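You operate a simulated robot arm through the tools that you are given. There is no shell and no other tool.

You are at the controls of a simulated two-armed robot. One attempt, no reset.

## Task
Move the music from the white channel to the purple one and set a GOOD level.
Fine: white fader down first, purple fader at the white line; set the level by the gain knob.

Only the result counts: the job must be done as asked and must still hold three seconds after the hand-in. Knocking over, shifting, dropping, spilling or breaking anything else fails it.

## Robot
Two 6-joint arms with two-finger grippers on one trunk that stands fixed in place. Base frame: the origin is at the foot of the trunk, x ahead of it, y to its left, z up; the work surface is at about z = 775. Lengths are in mm, angles in rad, forces in N, time in s.
The left shoulder is at [30, 178, 913], the right one opposite. With the tool pointing down near the work surface each hand reaches from about 380 to 840 mm from the base axis, measured 20 degrees to its own side. Payload 2.54 kg a hand.
The TCP of each hand is the grasp point between the finger pads, 30 mm short of the fingertips. In the tool frame z runs along the fingers and y along their closing line. The gripper opens to 116 mm. The gripper's body begins 95 mm behind the TCP.
Orientation is that of the tool frame in the base frame, as a unit quaternion [x, y, z, w]. With the fingers straight down and closing along the base's y, the tool's x points along the base's -x, its y along +y and its z along -z.

## Interface
- The arms move only by the tool step_arm. It takes "left_steps", "right_steps" or both (then of equal length, played together; a hand with none holds still); each is a list of rows, each a list of 3 entries, a list of its own where there are three numbers: the turn, a rotation vector about the tool's x, y, z in rad, then the shift along the tool's x, y, z in cm, then the finger opening in cm, from 0 to 11.6. In form: [[[rx, ry, rz], [x, y, z], fingers], ...]. A call has 1 to 20 rows; each row shifts and turns the commanded pose from where the row before left it, along the tool's axes as they then stand. A row lasts 0.2 s, in which the tool goes at most 50 mm and 0.15 rad; a call with a longer step from one row to the next is refused whole, and so is a gripper value outside its range. A pose out of reach is approached as far as the arm can. The call stops where the force on the tool passes 40 N (or 10 N more than at its start, if that is more) or the arm is blocked; 0.2 s more then pass. Each finger travels about 153 mm/s and halts on what it meets, pressing with about 22 N; the grip force reading is that of the motor and also rises with nothing between the fingers. The clock runs only during rows and for 0.2 s after the last one: add rows that do not move to give the fingers time. The reply holds the time, the measured pose of the TCP, the force on the tool along the base axes, the opening and the grip force, in the units named above and with some noise, with the torque about the TCP (base axes, N m) and any sound that the robot's microphone picked up, and new pictures: "show" is both (left out), scene, wrist or none (wrist: the cameras of the hands that moved).
- Cameras (640 x 400 px; columns grow to the right, rows downward): "scene" is now at [16.3, -45, 1637.9]; the picture's right is [-0.75, -0.66, 0.00], its down [-0.53, 0.60, -0.60] and it looks along [0.40, -0.45, -0.80] (base axes); focal length 269 px, centre (320, 200). "left" rides on the left gripper at [69, 15, -122] in its tool frame; the picture's right is [-0.21, 0.98, 0.00], its down [-0.83, -0.18, -0.53] and it looks along [-0.52, -0.11, 0.85] (tool axes); focal length 251 px, centre (320, 200). "right" rides on the right gripper at [69, -15, -122] in its tool frame; the picture's right is [0.21, 0.98, 0.00], its down [-0.83, 0.18, -0.53] and it looks along [-0.52, 0.11, 0.85] (tool axes); focal length 251 px, centre (320, 200). There is no depth. A picture from a camera that has moved, and an enlarged one, comes with that camera's place and axes in the base frame and with its lens. The place of the scene camera against the robot may be out by one fixed shift of up to 18 mm in any direction.
- raise_lower(by): slides the trunk up (or, below 0, down) by that many mm; the arms and the scene camera ride with it, the base frame stays. It gives what a move gives, with no picture.
- pan_tilt(pan, tilt): turns the head with the scene camera to pan (to the left, within 2.496 rad either way) and tilt (down, from -0.506 to 1.204), counted from straight ahead of the robot. It gives what a move gives, and a new picture of the scene camera.
- close_up(camera, box): a new picture of the part [left, top, right, bottom] of that camera's present view, enlarged. It takes no simulated time.
- job_done(): hands the job in; it is judged then, once.

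Nothing tells you positions but the pictures and the camera data. Unless the task says otherwise, let go and move clear before handing in.

The tools are called after ">>>" as a command line: name --argument value ..., lists and objects as JSON in quotes. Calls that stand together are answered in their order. step_arm: Moves the arms, as the interface text tells. Its arguments: {"type":"object","properties":{"left_steps":{"type":"array"},"right_steps":{"type":"array"},"show":{"type":"string","enum":["both","scene","wrist","none"]}},"required":[]} The other tools are called the same way: raise_lower (by) slides the trunk up or down; pan_tilt (pan, tilt) turns the head that bears the scene camera; close_up (camera, box) takes an enlarged picture of a part of a camera's view; job_done () hands the job in.

At the start:

```text
clock: 0.0
left_ee_pos: [562.8, 79.7, 1078.7]
left_tcp_rot: [0.0, 1.0, 0.0, 0.0]
left_contact_force: [0.0, 0.9, 0.0]
left_torque: [-0.01, -0.03, -0.03]
left_opening: 116.0
left_grip_force: 0.1
right_ee_pos: [504.4, -322.2, 1120.1]
right_tcp_rot: [0.0, 1.0, 0.0, 0.001]
right_contact_force: [-0.2, -0.3, -0.1]
right_torque: [-0.01, -0.02, 0.04]
right_opening: 116.0
right_grip_force: 0.2
trunk travel left (down, up): [-125.0, 415.0]
head pan, tilt: [-0.85, 0.923]
```

scene: 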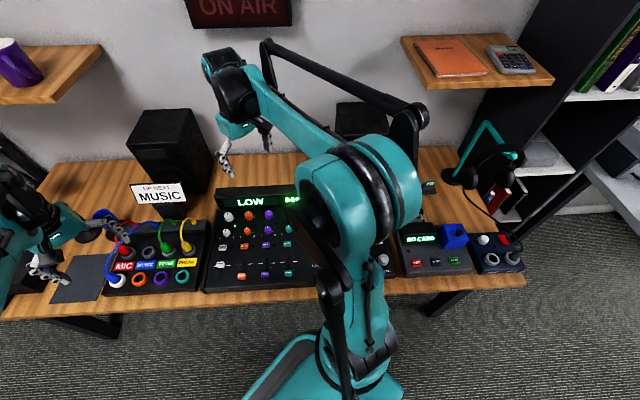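
right: 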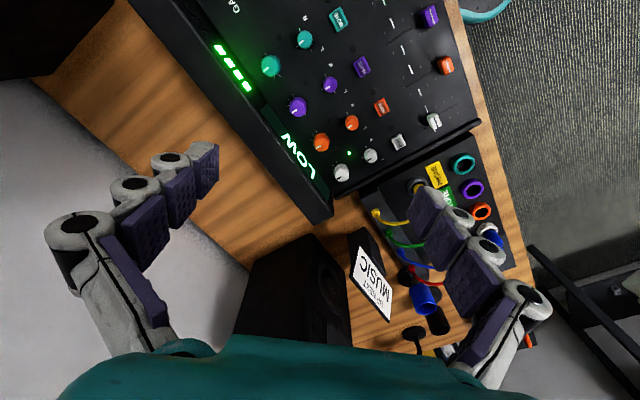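
left: 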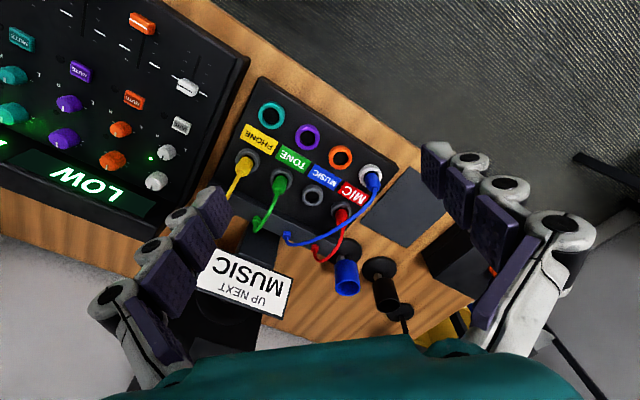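

I see a mixer with coloured channels (white, orange, purple, teal), a patch box with coloured sockets and cables, and an "UP NEXT: MUSIC" card. I'll look closer before moving anything.

>>> close_up --camera "left" --box '[200, 80, 440, 280]'

>>> close_up --camera "left" --box '[0, 0, 250, 220]'

>>> close_up --camera "right" --box '[200, 0, 520, 200]'

>>> close_up --camera "scene" --box '[80, 170, 330, 310]'

```text
2.00 times, centred on (320, 180) of left
camera zoom: at [494.4, 94.2, 1199.3], right [0.21, 0.98, 0.0], down [0.83, -0.18, 0.53], along [0.52, -0.11, -0.85], focal length 503 px, centre (320, 240)
```

zoom: 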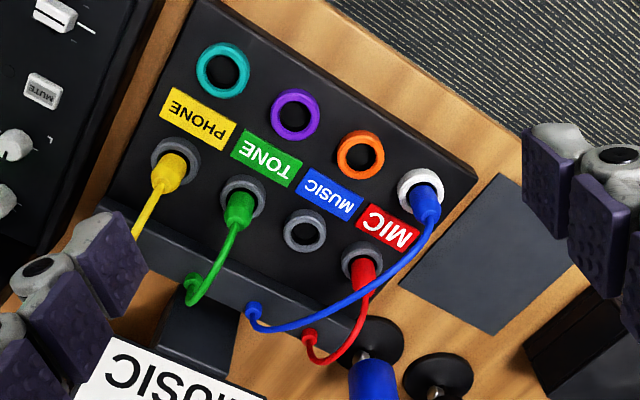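

```text
1.82 times, centred on (125, 110) of left
camera zoom: at [494.4, 94.2, 1199.3], right [0.21, 0.98, 0.0], down [0.83, -0.18, 0.53], along [0.52, -0.11, -0.85], focal length 457 px, centre (674, 364)
```

zoom: 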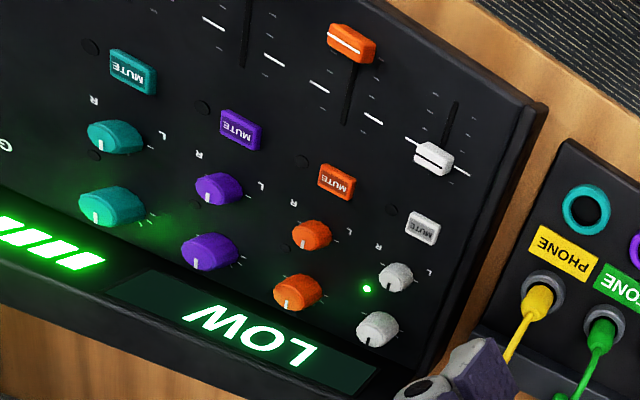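

```text
2.00 times, centred on (360, 100) of right
camera zoom: at [435.2, -337.3, 1241.3], right [-0.21, 0.98, 0.0], down [0.83, 0.18, 0.53], along [0.52, 0.11, -0.85], focal length 503 px, centre (240, 400)
```

zoom: 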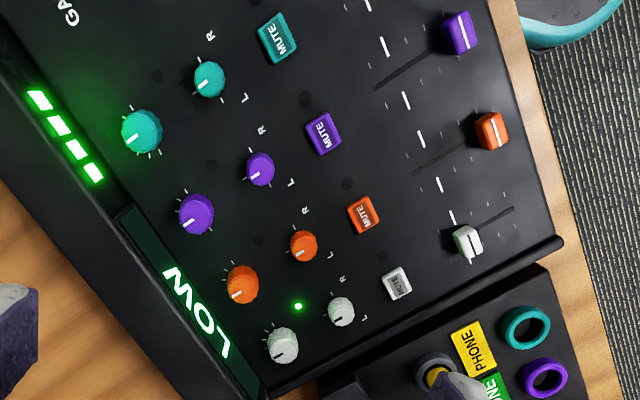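

```text
2.56 times, centred on (205, 240) of scene
camera zoom: at [16.3, -45.0, 1637.9], right [-0.75, -0.66, 0.0], down [-0.53, 0.6, -0.6], along [0.4, -0.45, -0.8], focal length 689 px, centre (614, 98)
```

zoom: 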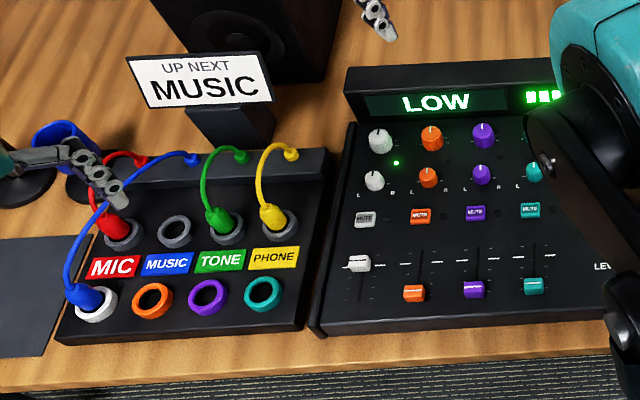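

The blue MUSIC plug sits in the white socket. The white fader is at the white line, and the other three are down. The table is turned about 45° from the robot, so I'll turn both hands to match it and bring their cameras closer: right hand over the mixer, left hand over the patch box.

>>> step_arm --right_steps '[[[0, 0, -0.1309], [0, 0, 0], 6], [[0, 0, -0.1309], [0, 0, 0], 6], [[0, 0, -0.1309], [0, 0, 0], 6], [[0, 0, -0.1309], [0, 0, 0], 6], [[0, 0, -0.1309], [0, 0, 0], 6], [[0, 0, -0.1309], [0, 0, 0], 6], [[0, 0, 0], [-2.5, 2.4, 2.4], 6], [[0, 0, 0], [-2.5, 2.4, 2.4], 6], [[0, 0, 0], [-2.5, 2.4, 2.4], 6], [[0, 0, 0], [-2.5, 2.4, 2.4], 6], [[0, 0, 0], [-2.5, 2.4, 2.4], 6], [[0, 0, 0], [-2.5, 2.4, 2.4], 6]]' --left_steps '[[[0, 0, 0.1309], [0, 0, 0], 6], [[0, 0, 0.1309], [0, 0, 0], 6], [[0, 0, 0.1309], [0, 0, 0], 6], [[0, 0, 0.1309], [0, 0, 0], 6], [[0, 0, 0.1309], [0, 0, 0], 6], [[0, 0, 0.1309], [0, 0, 0], 6], [[0, 0, 0], [-0.97, 1.32, 1.5], 6], [[0, 0, 0], [-0.97, 1.32, 1.5], 6], [[0, 0, 0], [-0.97, 1.32, 1.5], 6], [[0, 0, 0], [-0.97, 1.32, 1.5], 6], [[0, 0, 0], [-0.97, 1.32, 1.5], 6], [[0, 0, 0], [-0.97, 1.32, 1.5], 6]]' --show "both"

```text
clock: 2.6
left_ee_pos: [661.9, 93.9, 986.8]
left_tcp_rot: [0.383, 0.924, -0.001, 0.0]
left_contact_force: [1.2, -0.3, -0.4]
left_torque: [-0.04, 0.02, -0.01]
left_opening: 60.1
left_grip_force: 0.1
right_ee_pos: [509.2, -113.2, 975.2]
right_tcp_rot: [-0.383, 0.924, 0.0, -0.001]
right_contact_force: [0.7, -0.3, 0.2]
right_torque: [0.01, -0.01, 0.0]
right_opening: 59.9
right_grip_force: 0.0
trunk travel left (down, up): [-125.0, 415.0]
head pan, tilt: [-0.85, 0.923]
camera scene: at [17.8, -44.0, 1637.9], right [-0.75, -0.66, 0.0], down [-0.53, 0.6, -0.6], along [0.4, -0.45, -0.8], focal length 269 px, centre (320, 200)
camera right: at [471.5, -172.3, 1097.0], right [-0.84, 0.54, 0.0], down [0.46, 0.71, 0.53], along [0.29, 0.45, -0.85], focal length 251 px, centre (320, 200)
camera left: at [624.0, 153.8, 1108.7], right [0.84, 0.54, 0.0], down [0.46, -0.71, 0.53], along [0.29, -0.45, -0.85], focal length 251 px, centre (320, 200)
```

scene: 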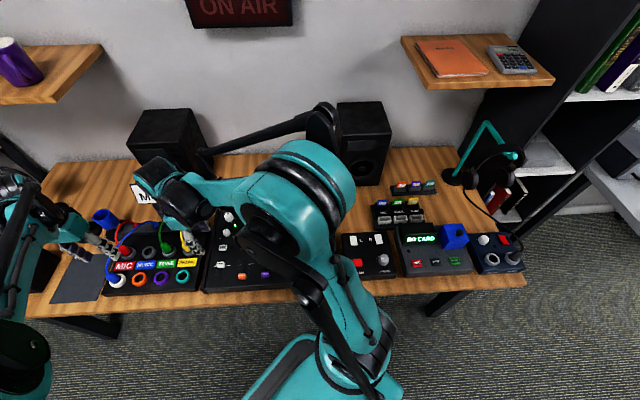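
right: 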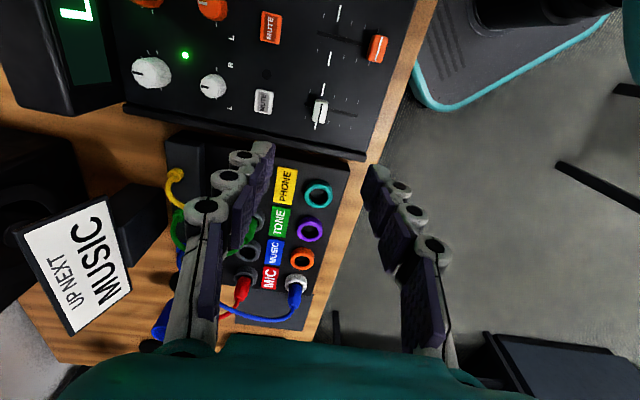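
left: 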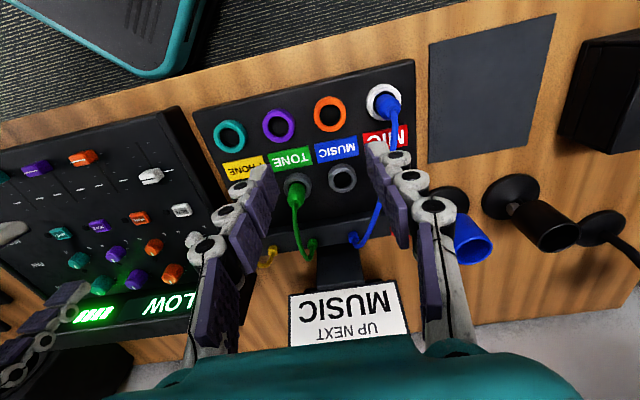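

Both hands now have usable views. I'll take close-ups to measure the sockets, faders and knobs accurately.

>>> close_up --camera "left" --box '[180, 60, 440, 260]'

>>> close_up --camera "right" --box '[220, 0, 440, 140]'

>>> close_up --camera "right" --box '[160, 140, 360, 340]'

>>> close_up --camera "left" --box '[0, 110, 240, 340]'

```text
2.00 times, centred on (310, 160) of left
camera zoom: at [624.0, 153.8, 1108.7], right [0.84, 0.54, 0.0], down [0.46, -0.71, 0.53], along [0.29, -0.45, -0.85], focal length 503 px, centre (340, 280)
```

zoom: 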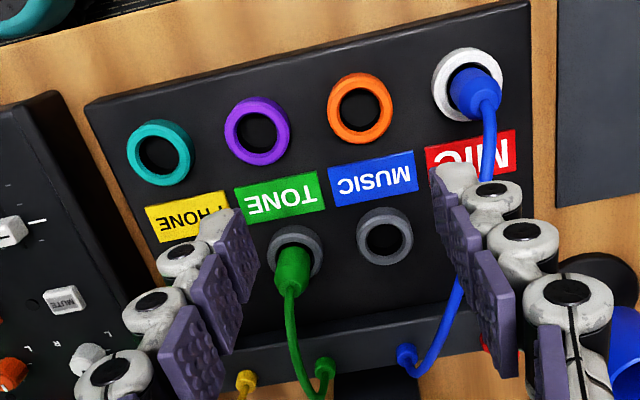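

```text
2.86 times, centred on (330, 70) of right
camera zoom: at [471.5, -172.3, 1097.0], right [-0.84, 0.54, 0.0], down [0.46, 0.71, 0.53], along [0.29, 0.45, -0.85], focal length 718 px, centre (291, 571)
```

zoom: 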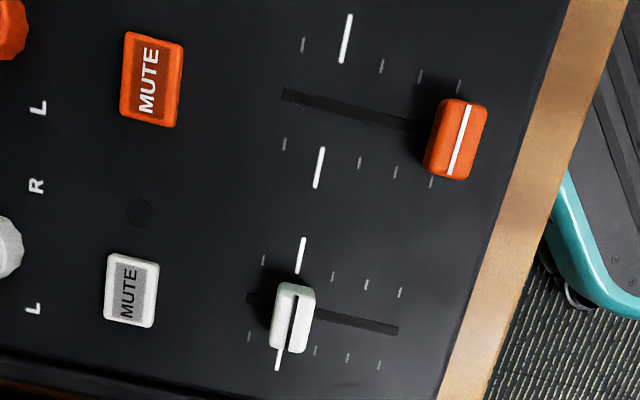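

```text
2.00 times, centred on (260, 240) of right
camera zoom: at [471.5, -172.3, 1097.0], right [-0.84, 0.54, 0.0], down [0.46, 0.71, 0.53], along [0.29, 0.45, -0.85], focal length 503 px, centre (440, 120)
```

zoom: 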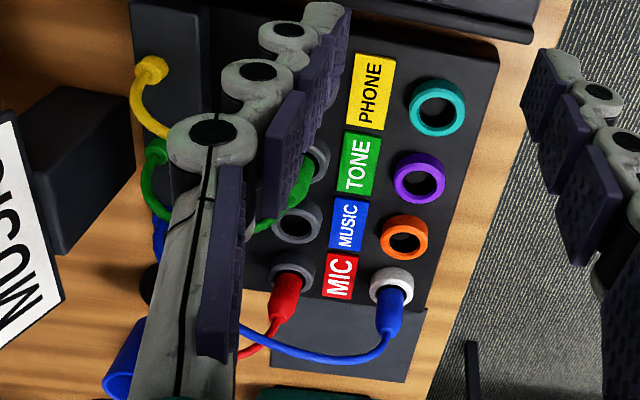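

```text
1.74 times, centred on (120, 225) of left
camera zoom: at [624.0, 153.8, 1108.7], right [0.84, 0.54, 0.0], down [0.46, -0.71, 0.53], along [0.29, -0.45, -0.85], focal length 437 px, centre (668, 156)
```

zoom: 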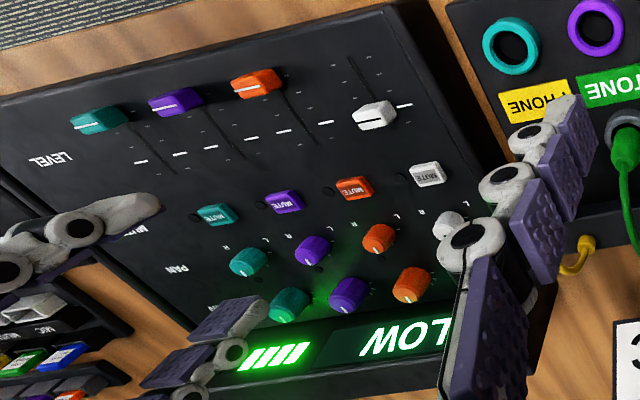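

The views agree well. I take the white fader cap to be at about (508, -114, 785), the purple cap at about (370, -189, 786) at the bottom of its slot, the purple socket at about (630, 43, 763) and the white socket at about (732, 144, 760). Next the right hand goes down over the white fader, with its fingers closing along the slide direction.

>>> step_arm --right_steps '[[[0, 0, 0], [0, 0, 4.5], 4], [[0, 0, 0], [0, 0, 4.5], 4], [[0, 0, 0], [0, 0, 4.5], 4], [[0, 0, 0], [0, 0, 0], 4]]' --show "wrist"

```text
clock: 3.6
left_ee_pos: [660.1, 93.8, 988.8]
left_tcp_rot: [0.383, 0.924, 0.0, -0.001]
left_contact_force: [-0.3, -0.4, -0.1]
left_torque: [0.01, -0.02, -0.01]
left_opening: 60.0
left_grip_force: 0.1
right_ee_pos: [507.8, -113.4, 840.8]
right_tcp_rot: [-0.383, 0.924, 0.0, 0.0]
right_contact_force: [-1.0, -0.5, -0.6]
right_torque: [0.01, -0.02, 0.0]
right_opening: 40.2
right_grip_force: 0.0
trunk travel left (down, up): [-125.0, 415.0]
head pan, tilt: [-0.85, 0.923]
camera right: at [469.5, -173.2, 962.5], right [-0.84, 0.54, 0.0], down [0.46, 0.71, 0.53], along [0.29, 0.45, -0.85], focal length 251 px, centre (320, 200)
```

right: 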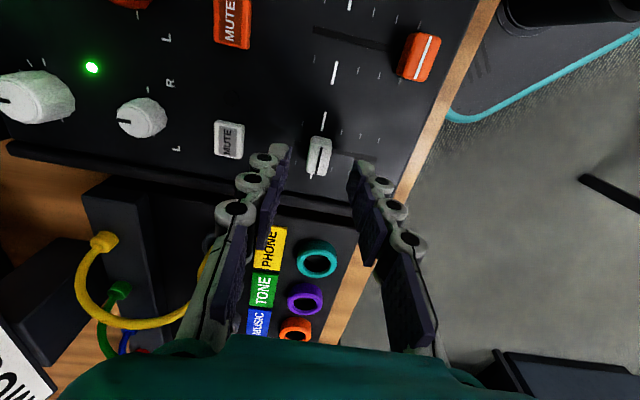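

The white cap lies between the fingers as expected. I'll go lower in small steps and watch the force.

>>> step_arm --right_steps '[[[0, 0, 0], [0, 0, 1.5], 4], [[0, 0, 0], [0, 0, 1.0], 4], [[0, 0, 0], [0, 0, 0.5], 4], [[0, 0, 0], [0, 0, 0], 4]]' --show "wrist"

>>> close_up --camera "right" --box '[220, 80, 440, 230]'

```text
clock: 4.6
left_ee_pos: [661.2, 92.6, 988.3]
left_tcp_rot: [0.383, 0.924, 0.001, 0.0]
left_contact_force: [-0.1, -0.2, 0.6]
left_torque: [0.02, 0.04, -0.01]
left_opening: 60.3
left_grip_force: 0.2
right_ee_pos: [508.0, -116.2, 809.6]
right_tcp_rot: [-0.382, 0.924, 0.0, -0.001]
right_contact_force: [0.1, -0.1, 1.0]
right_torque: [0.02, -0.01, -0.01]
right_opening: 40.1
right_grip_force: 0.1
trunk travel left (down, up): [-125.0, 415.0]
head pan, tilt: [-0.85, 0.923]
camera right: at [470.2, -173.9, 932.1], right [-0.84, 0.54, 0.0], down [0.46, 0.71, 0.53], along [0.29, 0.45, -0.85], focal length 251 px, centre (320, 200)
```

right: 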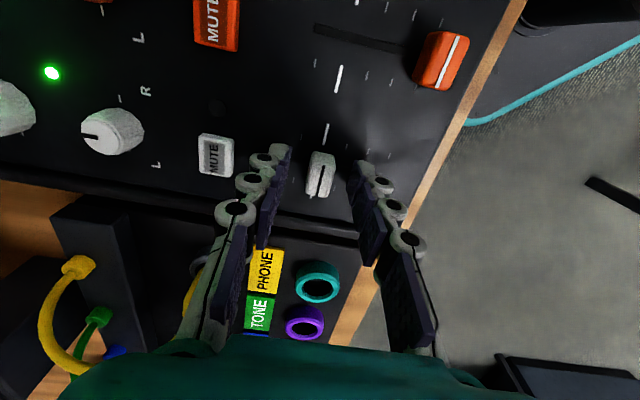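

```text
2.67 times, centred on (330, 155) of right
camera zoom: at [470.2, -173.9, 932.1], right [-0.84, 0.54, 0.0], down [0.46, 0.71, 0.53], along [0.29, 0.45, -0.85], focal length 670 px, centre (293, 320)
```

zoom: 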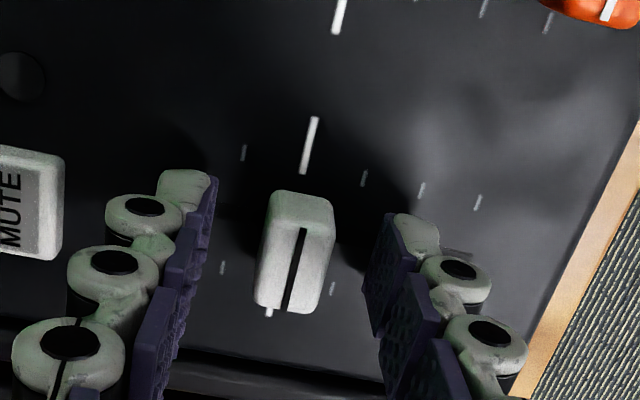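

>>> step_arm --right_steps '[[[0, 0, 0], [0, 0, 0.3], 4], [[0, 0, 0], [0, 0, 0.2], 4], [[0, 0, 0], [0, 0, 0], 4]]' --show "wrist"

>>> close_up --camera "right" --box '[220, 80, 440, 230]'

```text
clock: 5.4
left_ee_pos: [660.9, 93.9, 988.6]
left_tcp_rot: [0.383, 0.924, 0.001, 0.0]
left_contact_force: [-0.4, -0.6, -0.1]
left_torque: [0.03, 0.0, 0.0]
left_opening: 60.2
left_grip_force: 0.0
right_ee_pos: [508.2, -114.1, 805.5]
right_tcp_rot: [-0.383, 0.924, 0.0, 0.0]
right_contact_force: [0.1, 0.0, 0.2]
right_torque: [0.0, 0.02, -0.03]
right_opening: 39.9
right_grip_force: 0.0
trunk travel left (down, up): [-125.0, 415.0]
head pan, tilt: [-0.85, 0.923]
camera right: at [470.3, -173.8, 927.3], right [-0.84, 0.54, 0.0], down [0.46, 0.71, 0.53], along [0.29, 0.45, -0.85], focal length 251 px, centre (320, 200)
```

right: 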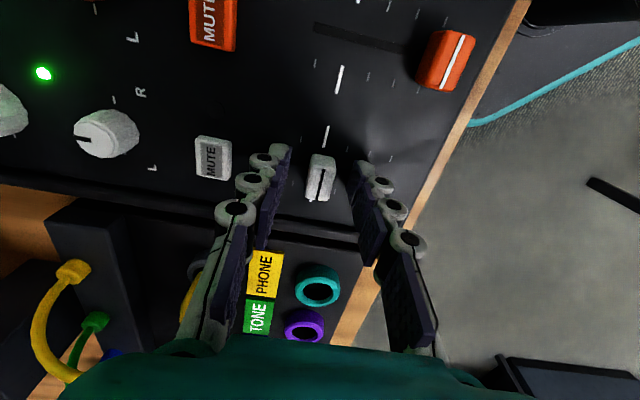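

```text
2.67 times, centred on (330, 155) of right
camera zoom: at [470.3, -173.8, 927.3], right [-0.84, 0.54, 0.0], down [0.46, 0.71, 0.53], along [0.29, 0.45, -0.85], focal length 670 px, centre (293, 320)
```

zoom: 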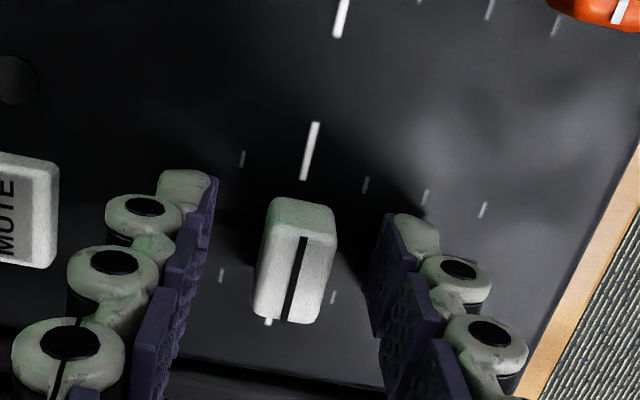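

The fingers straddle the cap just above the panel, with no contact so far. I'll close on it now.

>>> step_arm --right_steps '[[[0, 0, 0], [0, 0, 0], 2.4], [[0, 0, 0], [0, 0, 0], 1.6], [[0, 0, 0], [0, 0, 0], 0.8], [[0, 0, 0], [0, 0, 0], 0.8]]' --show "wrist"

>>> close_up --camera "right" --box '[220, 80, 440, 230]'

```text
clock: 6.4
left_ee_pos: [660.8, 94.2, 988.1]
left_tcp_rot: [0.382, 0.924, 0.0, 0.0]
left_contact_force: [0.3, 0.4, 0.1]
left_torque: [0.0, -0.01, -0.05]
left_opening: 60.1
left_grip_force: 0.0
right_ee_pos: [509.4, -113.8, 806.4]
right_tcp_rot: [-0.383, 0.924, -0.001, 0.0]
right_contact_force: [-0.2, 0.4, 0.3]
right_torque: [-0.01, 0.02, -0.01]
right_opening: 15.4
right_grip_force: 41.5
trunk travel left (down, up): [-125.0, 415.0]
head pan, tilt: [-0.85, 0.923]
camera right: at [470.3, -173.8, 927.3], right [-0.84, 0.54, 0.0], down [0.46, 0.71, 0.53], along [0.29, 0.45, -0.85], focal length 251 px, centre (320, 200)
```

right: 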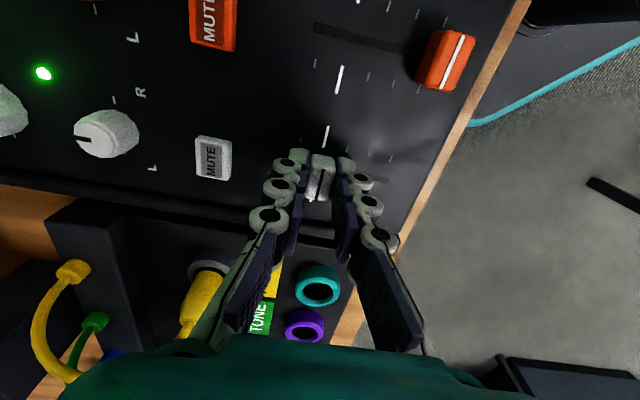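

```text
2.67 times, centred on (330, 155) of right
camera zoom: at [470.3, -173.8, 927.3], right [-0.84, 0.54, 0.0], down [0.46, 0.71, 0.53], along [0.29, 0.45, -0.85], focal length 670 px, centre (293, 320)
```

zoom: 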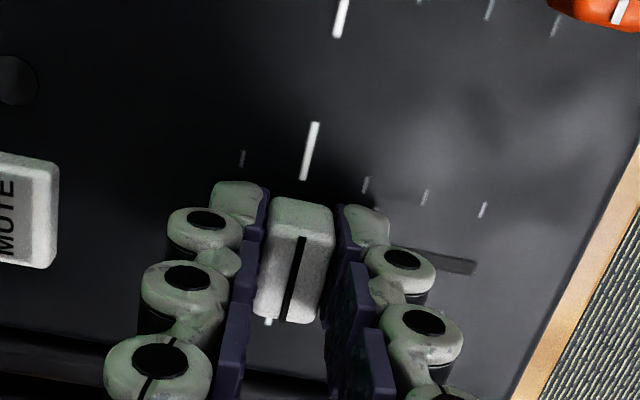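

I've gripped the cap at 15.4 mm. Now I'll slide the white fader down toward the front edge.

>>> step_arm --right_steps '[[[0, 0, 0], [0, 1.0, 0], 0.8], [[0, 0, 0], [0, 1.0, 0], 0.8], [[0, 0, 0], [0, 1.0, 0], 0.8], [[0, 0, 0], [0, 1.0, 0], 0.8], [[0, 0, 0], [0, 0.3, 0], 0.8], [[0, 0, 0], [0, 0, 0], 0.8]]' --show "wrist"

>>> close_up --camera "right" --box '[220, 80, 440, 230]'

```text
clock: 7.8
left_ee_pos: [660.5, 94.3, 987.7]
left_tcp_rot: [0.383, 0.924, 0.001, 0.0]
left_contact_force: [0.3, 0.3, -0.9]
left_torque: [0.0, 0.02, 0.03]
left_opening: 60.0
left_grip_force: 0.0
right_ee_pos: [477.2, -84.6, 805.5]
right_tcp_rot: [-0.382, 0.924, 0.0, 0.0]
right_contact_force: [-2.3, 0.6, -4.4]
right_torque: [0.06, -0.03, -0.02]
right_opening: 15.4
right_grip_force: 41.6
trunk travel left (down, up): [-125.0, 415.0]
head pan, tilt: [-0.85, 0.923]
camera right: at [440.0, -143.5, 927.3], right [-0.84, 0.54, 0.0], down [0.46, 0.71, 0.53], along [0.29, 0.45, -0.85], focal length 251 px, centre (320, 200)
```

right: 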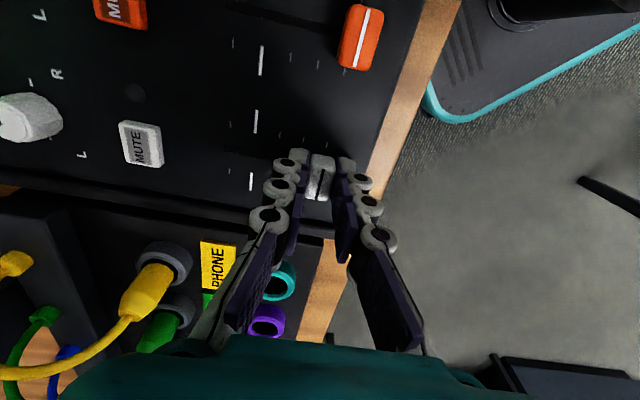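

```text
2.67 times, centred on (330, 155) of right
camera zoom: at [440.0, -143.5, 927.3], right [-0.84, 0.54, 0.0], down [0.46, 0.71, 0.53], along [0.29, 0.45, -0.85], focal length 670 px, centre (293, 320)
```

zoom: 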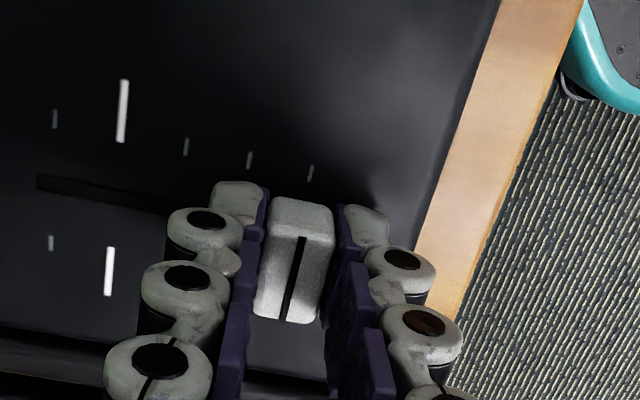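

>>> step_arm --right_steps '[[[0, 0, 0], [0, 0.2, 0], 0.8], [[0, 0, 0], [0, 0.1, 0], 0.8], [[0, 0, 0], [0, 0, 0], 0.8]]' --show "wrist"

>>> close_up --camera "right" --box '[220, 0, 440, 230]'

```text
clock: 8.6
left_ee_pos: [661.3, 94.1, 989.1]
left_tcp_rot: [0.382, 0.924, 0.0, 0.0]
left_contact_force: [0.1, 0.5, -0.7]
left_torque: [-0.01, -0.01, 0.05]
left_opening: 59.9
left_grip_force: 0.0
right_ee_pos: [476.9, -82.2, 806.2]
right_tcp_rot: [-0.383, 0.924, -0.001, 0.0]
right_contact_force: [2.5, -2.9, 5.0]
right_torque: [-0.4, 0.28, -0.04]
right_opening: 15.1
right_grip_force: 41.5
trunk travel left (down, up): [-125.0, 415.0]
head pan, tilt: [-0.85, 0.923]
camera right: at [438.1, -141.7, 927.3], right [-0.84, 0.54, 0.0], down [0.46, 0.71, 0.53], along [0.29, 0.45, -0.85], focal length 251 px, centre (320, 200)
```

right: 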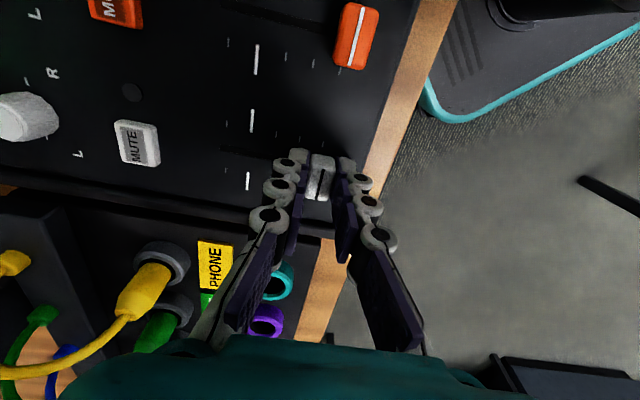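

```text
1.74 times, centred on (330, 115) of right
camera zoom: at [438.1, -141.7, 927.3], right [-0.84, 0.54, 0.0], down [0.46, 0.71, 0.53], along [0.29, 0.45, -0.85], focal length 437 px, centre (303, 348)
```

zoom: 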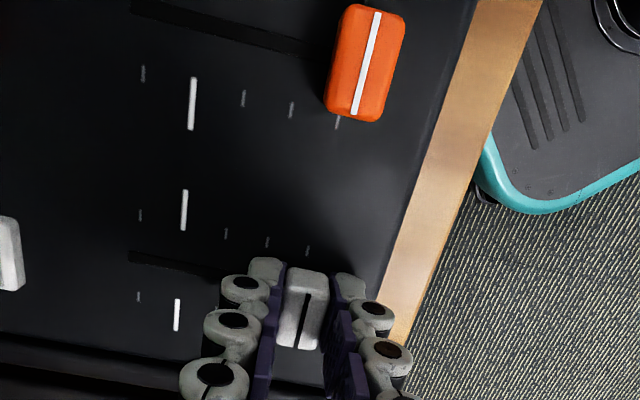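

The force reading shows the fader has reached its stop, and it lines up with the orange cap. I'll push one more small nudge, release, rise and check.

>>> step_arm --right_steps '[[[0, 0, 0], [0, 0.15, 0], 0.8], [[0, 0, 0], [0, 0, 0], 0.8], [[0, 0, 0], [0, -0.1, 0], 2.2], [[0, 0, 0], [0, -0.05, 0], 3.2], [[0, 0, 0], [0, 0, 0], 3.2], [[0, 0, 0], [0, 0, -3.0], 3.2], [[0, 0, 0], [0, 0, -4.5], 3.2], [[0, 0, 0], [0, 0, -4.5], 3.2]]' --show "wrist"

>>> close_up --camera "right" --box '[220, 0, 440, 200]'

>>> close_up --camera "left" --box '[0, 110, 240, 340]'

```text
clock: 10.4
left_ee_pos: [661.1, 93.3, 988.3]
left_tcp_rot: [0.383, 0.924, 0.0, 0.0]
left_contact_force: [-0.1, -0.5, -0.2]
left_torque: [0.01, -0.02, -0.01]
left_opening: 60.2
left_grip_force: 0.1
right_ee_pos: [474.3, -82.7, 927.1]
right_tcp_rot: [-0.383, 0.924, 0.0, 0.0]
right_contact_force: [-0.6, 0.3, 0.6]
right_torque: [0.01, -0.02, 0.04]
right_opening: 32.0
right_grip_force: 0.0
trunk travel left (down, up): [-125.0, 415.0]
head pan, tilt: [-0.85, 0.923]
camera right: at [437.1, -141.6, 1048.7], right [-0.84, 0.54, 0.0], down [0.46, 0.71, 0.53], along [0.29, 0.45, -0.85], focal length 251 px, centre (320, 200)
```

right: 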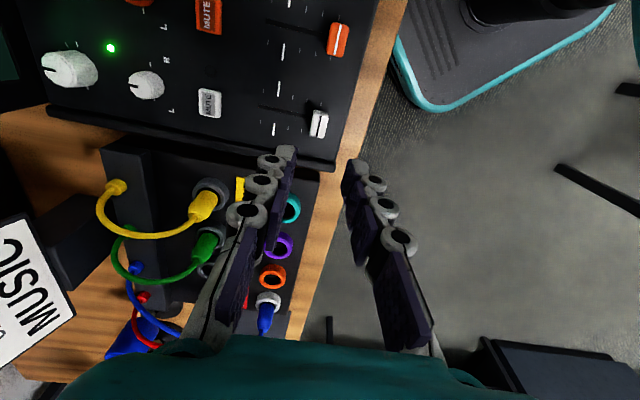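

```text
2.00 times, centred on (330, 100) of right
camera zoom: at [437.1, -141.6, 1048.7], right [-0.84, 0.54, 0.0], down [0.46, 0.71, 0.53], along [0.29, 0.45, -0.85], focal length 503 px, centre (300, 400)
```

zoom: 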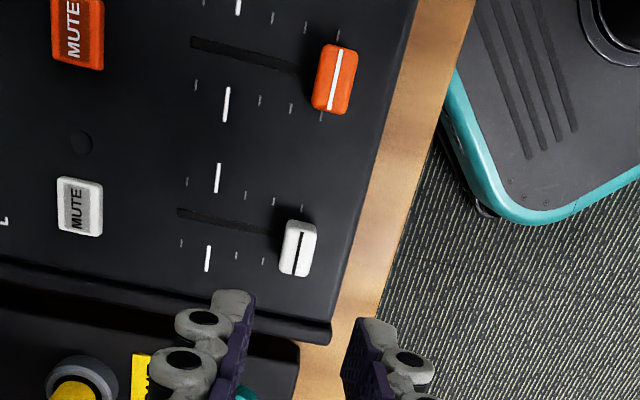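

```text
1.74 times, centred on (120, 225) of left
camera zoom: at [621.9, 153.1, 1110.0], right [0.84, 0.54, 0.0], down [0.46, -0.71, 0.53], along [0.29, -0.45, -0.85], focal length 437 px, centre (668, 156)
```

zoom: 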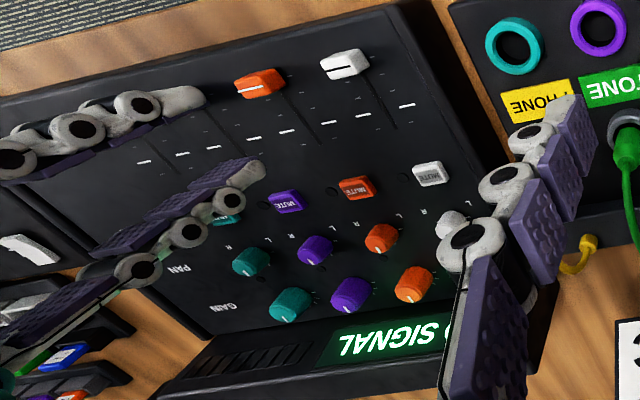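

The white fader is down and the display now reads "NO SIGNAL". Next I'll move the left hand over the blue plug in the white socket, at about (732, 145) with its top near z 809. The right hand goes up and clear.

>>> step_arm --left_steps '[[[0, 0, 0], [-0.75, 4.3, 0], 6], [[0, 0, 0], [-0.75, 4.4, 0], 6], [[0, 0, 0], [0, 0, 4.0], 6], [[0, 0, 0], [0, 0, 4.0], 6], [[0, 0, 0], [0, 0, 0], 6]]' --right_steps '[[[0, 0, 0], [4, 0, -2], 3.2], [[0, 0, 0], [4, 0, -2], 3.2], [[0, 0, 0], [4, 0, -1], 3.2], [[0, 0, 0], [0, 0, 0], 3.2], [[0, 0, 0], [0, 0, 0], 3.2]]' --show "both"

>>> close_up --camera "left" --box '[200, 60, 440, 220]'

```text
clock: 11.6
left_ee_pos: [730.7, 144.4, 908.5]
left_tcp_rot: [0.383, 0.924, 0.0, -0.001]
left_contact_force: [0.7, -0.3, -0.2]
left_torque: [0.01, -0.02, -0.03]
left_opening: 60.1
left_grip_force: 0.0
right_ee_pos: [391.4, -166.0, 975.8]
right_tcp_rot: [-0.383, 0.924, 0.0, 0.0]
right_contact_force: [0.4, -0.2, 1.3]
right_torque: [0.0, -0.01, -0.04]
right_opening: 32.0
right_grip_force: 0.1
trunk travel left (down, up): [-125.0, 415.0]
head pan, tilt: [-0.85, 0.923]
camera scene: at [15.0, -45.3, 1637.9], right [-0.75, -0.66, 0.0], down [-0.53, 0.6, -0.6], along [0.4, -0.45, -0.8], focal length 269 px, centre (320, 200)
camera right: at [353.0, -226.4, 1098.3], right [-0.84, 0.54, 0.0], down [0.46, 0.71, 0.53], along [0.29, 0.45, -0.85], focal length 251 px, centre (320, 200)
camera left: at [693.0, 203.6, 1029.8], right [0.84, 0.54, 0.0], down [0.46, -0.71, 0.53], along [0.29, -0.45, -0.85], focal length 251 px, centre (320, 200)
```

scene: 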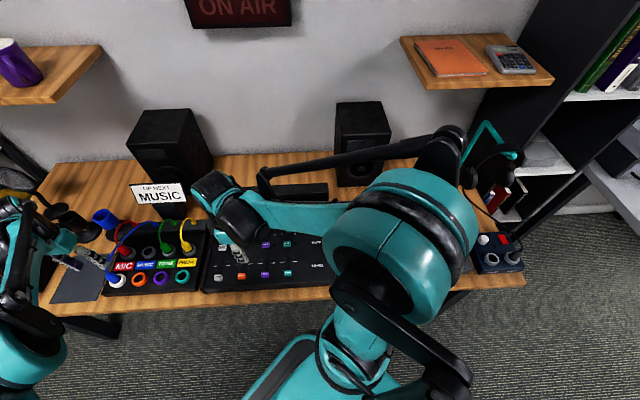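
right: 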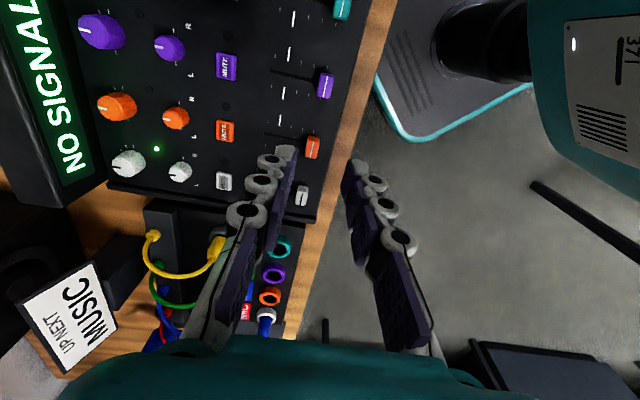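
left: 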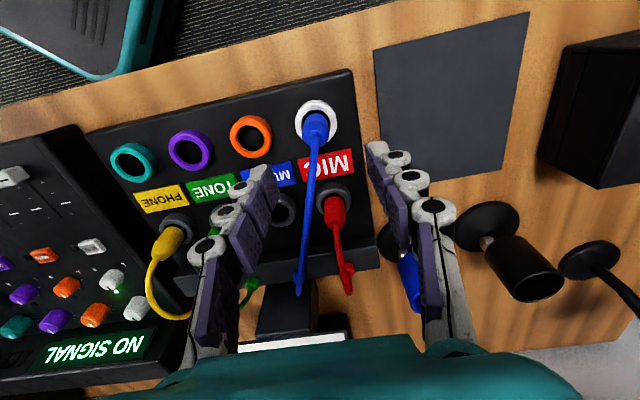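

```text
2.50 times, centred on (320, 140) of left
camera zoom: at [693.0, 203.6, 1029.8], right [0.84, 0.54, 0.0], down [0.46, -0.71, 0.53], along [0.29, -0.45, -0.85], focal length 629 px, centre (320, 350)
```

zoom: 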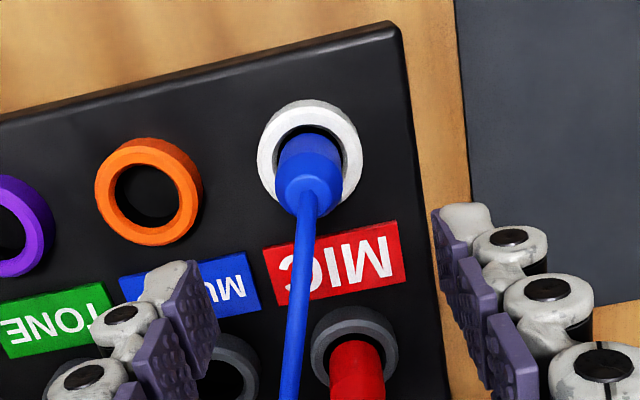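

The plug is almost centred. I'll shift 2.5 mm sideways and go down around it, with the cable leaving between the fingers toward the back.

>>> step_arm --left_steps '[[[0, 0, 0], [0, -0.25, 2.5], 6], [[0, 0, 0], [0, 0, 2.5], 6], [[0, 0, 0], [0, 0, 2.5], 6], [[0, 0, 0], [0, 0, 1.5], 6], [[0, 0, 0], [0, 0, 0], 6]]' --show "wrist"

>>> close_up --camera "left" --box '[200, 80, 440, 260]'

```text
clock: 12.8
left_ee_pos: [730.4, 142.8, 817.9]
left_tcp_rot: [0.382, 0.924, 0.0, -0.001]
left_contact_force: [0.2, -1.1, -0.2]
left_torque: [-0.02, 0.02, -0.04]
left_opening: 59.9
left_grip_force: 0.1
right_ee_pos: [391.4, -167.3, 976.3]
right_tcp_rot: [-0.383, 0.924, 0.0, 0.0]
right_contact_force: [-0.5, 0.0, 0.2]
right_torque: [0.01, 0.02, 0.01]
right_opening: 32.1
right_grip_force: 0.0
trunk travel left (down, up): [-125.0, 415.0]
head pan, tilt: [-0.85, 0.923]
camera left: at [692.4, 202.6, 939.3], right [0.84, 0.54, 0.0], down [0.46, -0.71, 0.53], along [0.29, -0.45, -0.85], focal length 251 px, centre (320, 200)
```

left: 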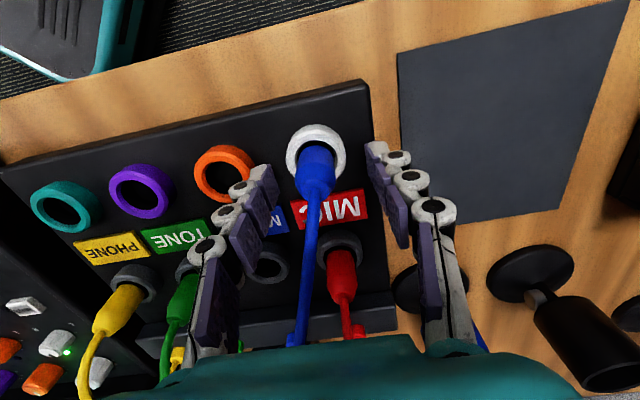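

```text
2.22 times, centred on (320, 170) of left
camera zoom: at [692.4, 202.6, 939.3], right [0.84, 0.54, 0.0], down [0.46, -0.71, 0.53], along [0.29, -0.45, -0.85], focal length 559 px, centre (320, 267)
```

zoom: 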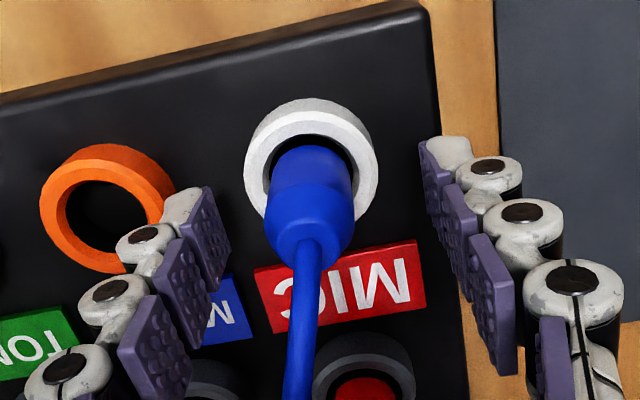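

>>> step_arm --left_steps '[[[0, 0, 0], [0.1, -0.2, 0.8], 6], [[0, 0, 0], [0, 0, 0.6], 6], [[0, 0, 0], [0, 0, 0.4], 5], [[0, 0, 0], [0, 0, 0], 5]]' --show "wrist"

>>> close_up --camera "left" --box '[200, 80, 440, 260]'

```text
clock: 13.8
left_ee_pos: [729.0, 142.4, 799.2]
left_tcp_rot: [0.384, 0.924, 0.0, 0.0]
left_contact_force: [-1.7, -0.8, -0.5]
left_torque: [0.03, 0.03, 0.0]
left_opening: 50.0
left_grip_force: 0.1
right_ee_pos: [392.0, -166.1, 976.1]
right_tcp_rot: [-0.383, 0.924, 0.0, 0.0]
right_contact_force: [-0.2, 0.1, 0.3]
right_torque: [0.01, 0.01, 0.0]
right_opening: 32.2
right_grip_force: 0.2
trunk travel left (down, up): [-125.0, 415.0]
head pan, tilt: [-0.85, 0.923]
camera left: at [690.8, 201.9, 921.4], right [0.84, 0.54, 0.0], down [0.46, -0.71, 0.53], along [0.29, -0.45, -0.85], focal length 251 px, centre (320, 200)
```

left: 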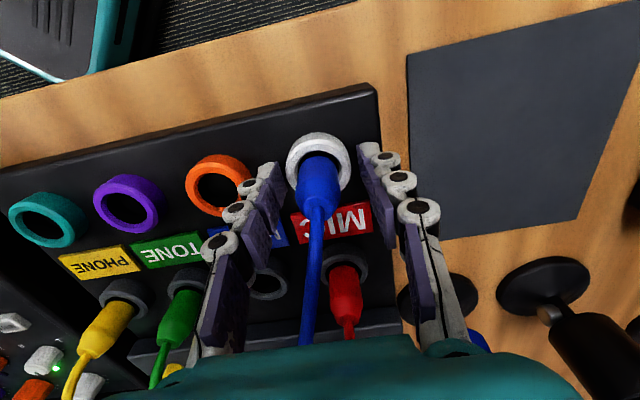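

```text
2.22 times, centred on (320, 170) of left
camera zoom: at [690.8, 201.9, 921.4], right [0.84, 0.54, 0.0], down [0.46, -0.71, 0.53], along [0.29, -0.45, -0.85], focal length 559 px, centre (320, 267)
```

zoom: 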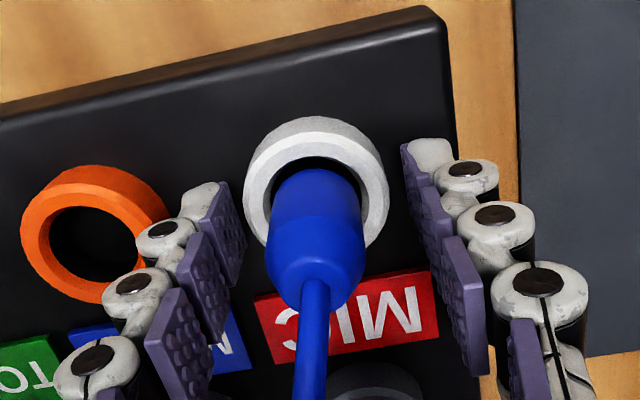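

The fingers stand evenly on both sides of the plug. I'll close on it now.

>>> step_arm --left_steps '[[[0, 0, 0], [0, 0, 0], 3.6], [[0, 0, 0], [0, 0, 0], 2.6], [[0, 0, 0], [0, 0, 0], 1.6], [[0, 0, 0], [0, 0, 0], 0.8], [[0, 0, 0], [0, 0, 0], 0.8]]' --show "wrist"

>>> close_up --camera "left" --box '[200, 80, 440, 260]'

```text
clock: 15.0
left_ee_pos: [729.7, 141.9, 801.0]
left_tcp_rot: [0.382, 0.924, -0.001, -0.001]
left_contact_force: [-15.3, -7.5, -9.3]
left_torque: [-0.32, 0.55, -0.02]
left_opening: 38.2
left_grip_force: 45.5
right_ee_pos: [391.7, -167.5, 977.0]
right_tcp_rot: [-0.383, 0.924, 0.0, -0.001]
right_contact_force: [0.6, -0.3, -0.2]
right_torque: [0.0, 0.0, 0.01]
right_opening: 32.0
right_grip_force: 0.1
trunk travel left (down, up): [-125.0, 415.0]
head pan, tilt: [-0.85, 0.923]
camera left: at [690.2, 201.0, 921.5], right [0.84, 0.54, 0.0], down [0.46, -0.71, 0.53], along [0.29, -0.45, -0.85], focal length 251 px, centre (320, 200)
```

left: 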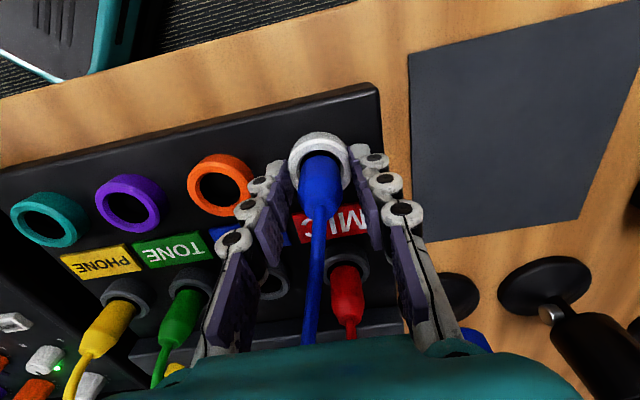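

```text
2.22 times, centred on (320, 170) of left
camera zoom: at [690.2, 201.0, 921.5], right [0.84, 0.54, 0.0], down [0.46, -0.71, 0.53], along [0.29, -0.45, -0.85], focal length 559 px, centre (320, 267)
```

zoom: 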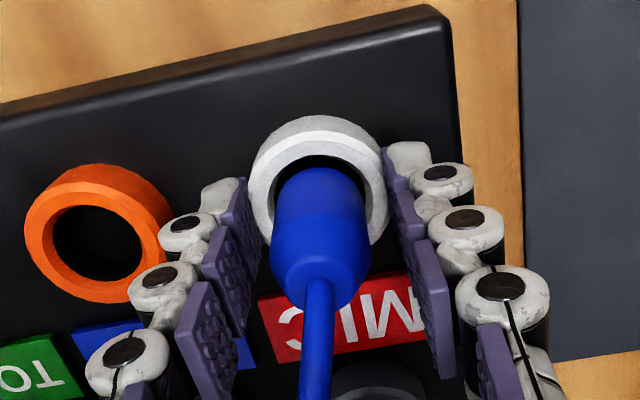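

The fingers met the white ring at 38 mm instead of the plug, so the ring stands higher than I thought. I'll open, rise 14 mm and try again.

>>> step_arm --left_steps '[[[0, 0, 0], [0, 0, 0], 5], [[0, 0, 0], [0, 0, 0], 5], [[0, 0, 0], [0, 0, -1.4], 5], [[0, 0, 0], [0, 0, 0], 5]]' --show "wrist"

>>> close_up --camera "left" --box '[200, 80, 440, 260]'

```text
clock: 16.0
left_ee_pos: [729.4, 141.8, 814.1]
left_tcp_rot: [0.383, 0.924, 0.0, 0.0]
left_contact_force: [0.2, -0.9, -0.2]
left_torque: [0.0, 0.02, -0.02]
left_opening: 50.1
left_grip_force: 0.0
right_ee_pos: [391.3, -167.3, 975.8]
right_tcp_rot: [-0.383, 0.924, 0.0, 0.0]
right_contact_force: [-0.3, 0.0, 0.2]
right_torque: [0.04, -0.01, -0.02]
right_opening: 31.9
right_grip_force: 0.1
trunk travel left (down, up): [-125.0, 415.0]
head pan, tilt: [-0.85, 0.923]
camera left: at [691.1, 201.8, 935.2], right [0.84, 0.54, 0.0], down [0.46, -0.71, 0.53], along [0.29, -0.45, -0.85], focal length 251 px, centre (320, 200)
```

left: 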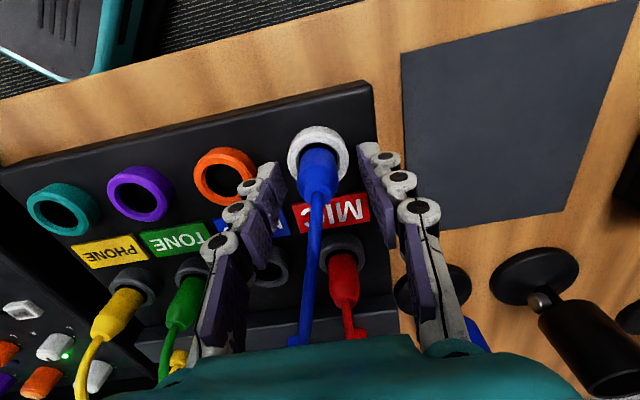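

```text
2.22 times, centred on (320, 170) of left
camera zoom: at [691.1, 201.8, 935.2], right [0.84, 0.54, 0.0], down [0.46, -0.71, 0.53], along [0.29, -0.45, -0.85], focal length 559 px, centre (320, 267)
```

zoom: 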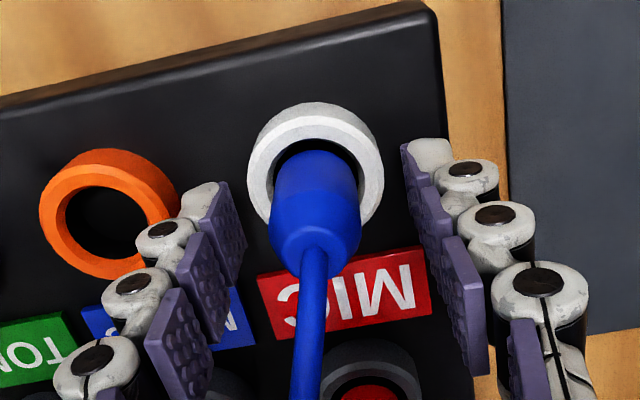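

>>> step_arm --left_steps '[[[0, 0, 0], [0, 0, 0], 3.8], [[0, 0, 0], [0, 0, 0], 2.8], [[0, 0, 0], [0, 0, 0], 1.8], [[0, 0, 0], [0, 0, 0], 0.8], [[0, 0, 0], [0, 0, 0], 0.8]]' --show "wrist"

>>> close_up --camera "left" --box '[200, 80, 440, 260]'

```text
clock: 17.2
left_ee_pos: [728.8, 143.2, 814.3]
left_tcp_rot: [0.382, 0.924, 0.001, 0.0]
left_contact_force: [0.0, -0.2, -0.2]
left_torque: [-0.03, -0.02, 0.0]
left_opening: 23.7
left_grip_force: 22.2
right_ee_pos: [391.5, -167.4, 976.4]
right_tcp_rot: [-0.383, 0.924, 0.001, 0.0]
right_contact_force: [0.3, 0.3, 0.3]
right_torque: [-0.03, 0.02, -0.02]
right_opening: 32.0
right_grip_force: 0.0
trunk travel left (down, up): [-125.0, 415.0]
head pan, tilt: [-0.85, 0.923]
camera left: at [690.8, 201.7, 935.2], right [0.84, 0.54, 0.0], down [0.46, -0.71, 0.53], along [0.29, -0.45, -0.85], focal length 251 px, centre (320, 200)
```

left: 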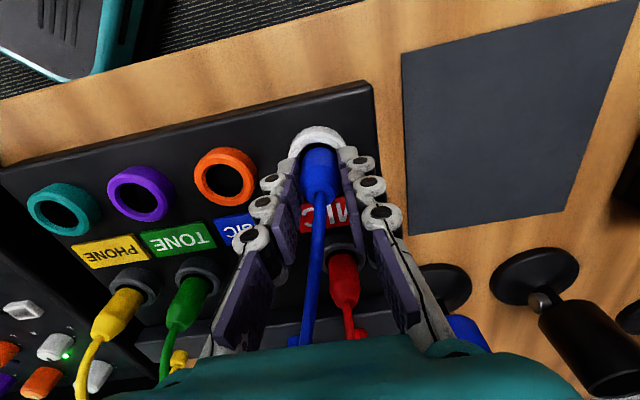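

```text
2.22 times, centred on (320, 170) of left
camera zoom: at [690.8, 201.7, 935.2], right [0.84, 0.54, 0.0], down [0.46, -0.71, 0.53], along [0.29, -0.45, -0.85], focal length 559 px, centre (320, 267)
```

zoom: 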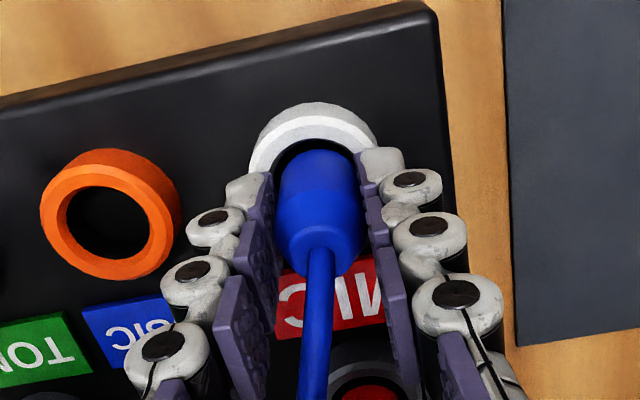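

I've got the plug, held at 23.7 mm. Now I'll pull it straight up, slowly.

>>> step_arm --left_steps '[[[0, 0, 0], [0, 0, -0.4], 0.8], [[0, 0, 0], [0, 0, -0.4], 0.8], [[0, 0, 0], [0, 0, -0.6], 0.8], [[0, 0, 0], [0, 0, -0.6], 0.8], [[0, 0, 0], [0, 0, 0], 0.8]]' --show "wrist"

>>> close_up --camera "left" --box '[200, 80, 440, 260]'

```text
clock: 18.4
left_ee_pos: [727.7, 141.7, 833.9]
left_tcp_rot: [0.383, 0.924, 0.0, 0.0]
left_contact_force: [-0.2, -0.9, -0.2]
left_torque: [0.01, -0.04, 0.0]
left_opening: 23.9
left_grip_force: 22.3
right_ee_pos: [392.3, -166.8, 975.8]
right_tcp_rot: [-0.382, 0.924, 0.0, 0.0]
right_contact_force: [-0.3, -0.4, 0.1]
right_torque: [-0.01, 0.02, 0.03]
right_opening: 32.1
right_grip_force: 0.0
trunk travel left (down, up): [-125.0, 415.0]
head pan, tilt: [-0.85, 0.923]
camera left: at [690.6, 202.1, 955.6], right [0.84, 0.54, 0.0], down [0.46, -0.71, 0.53], along [0.29, -0.45, -0.85], focal length 251 px, centre (320, 200)
```

left: 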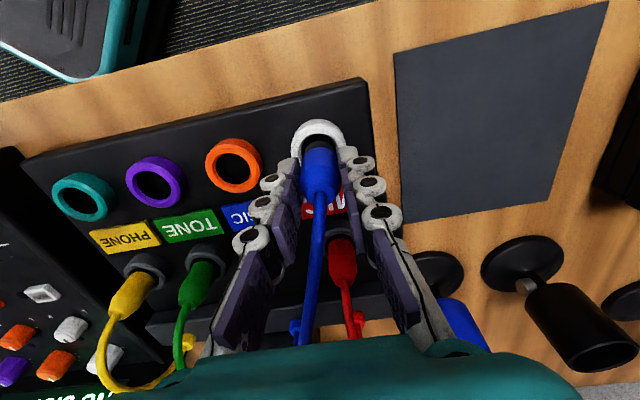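

```text
2.22 times, centred on (320, 170) of left
camera zoom: at [690.6, 202.1, 955.6], right [0.84, 0.54, 0.0], down [0.46, -0.71, 0.53], along [0.29, -0.45, -0.85], focal length 559 px, centre (320, 267)
```

zoom: 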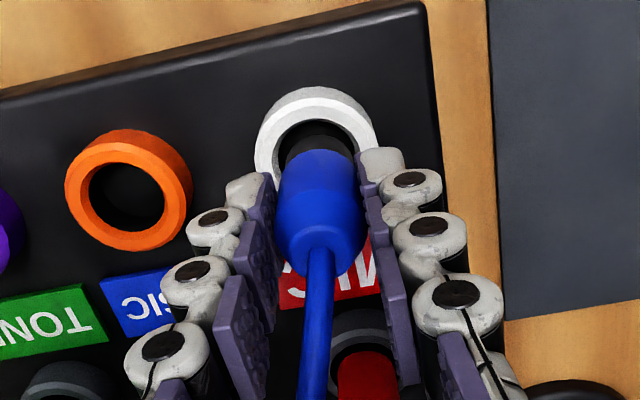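

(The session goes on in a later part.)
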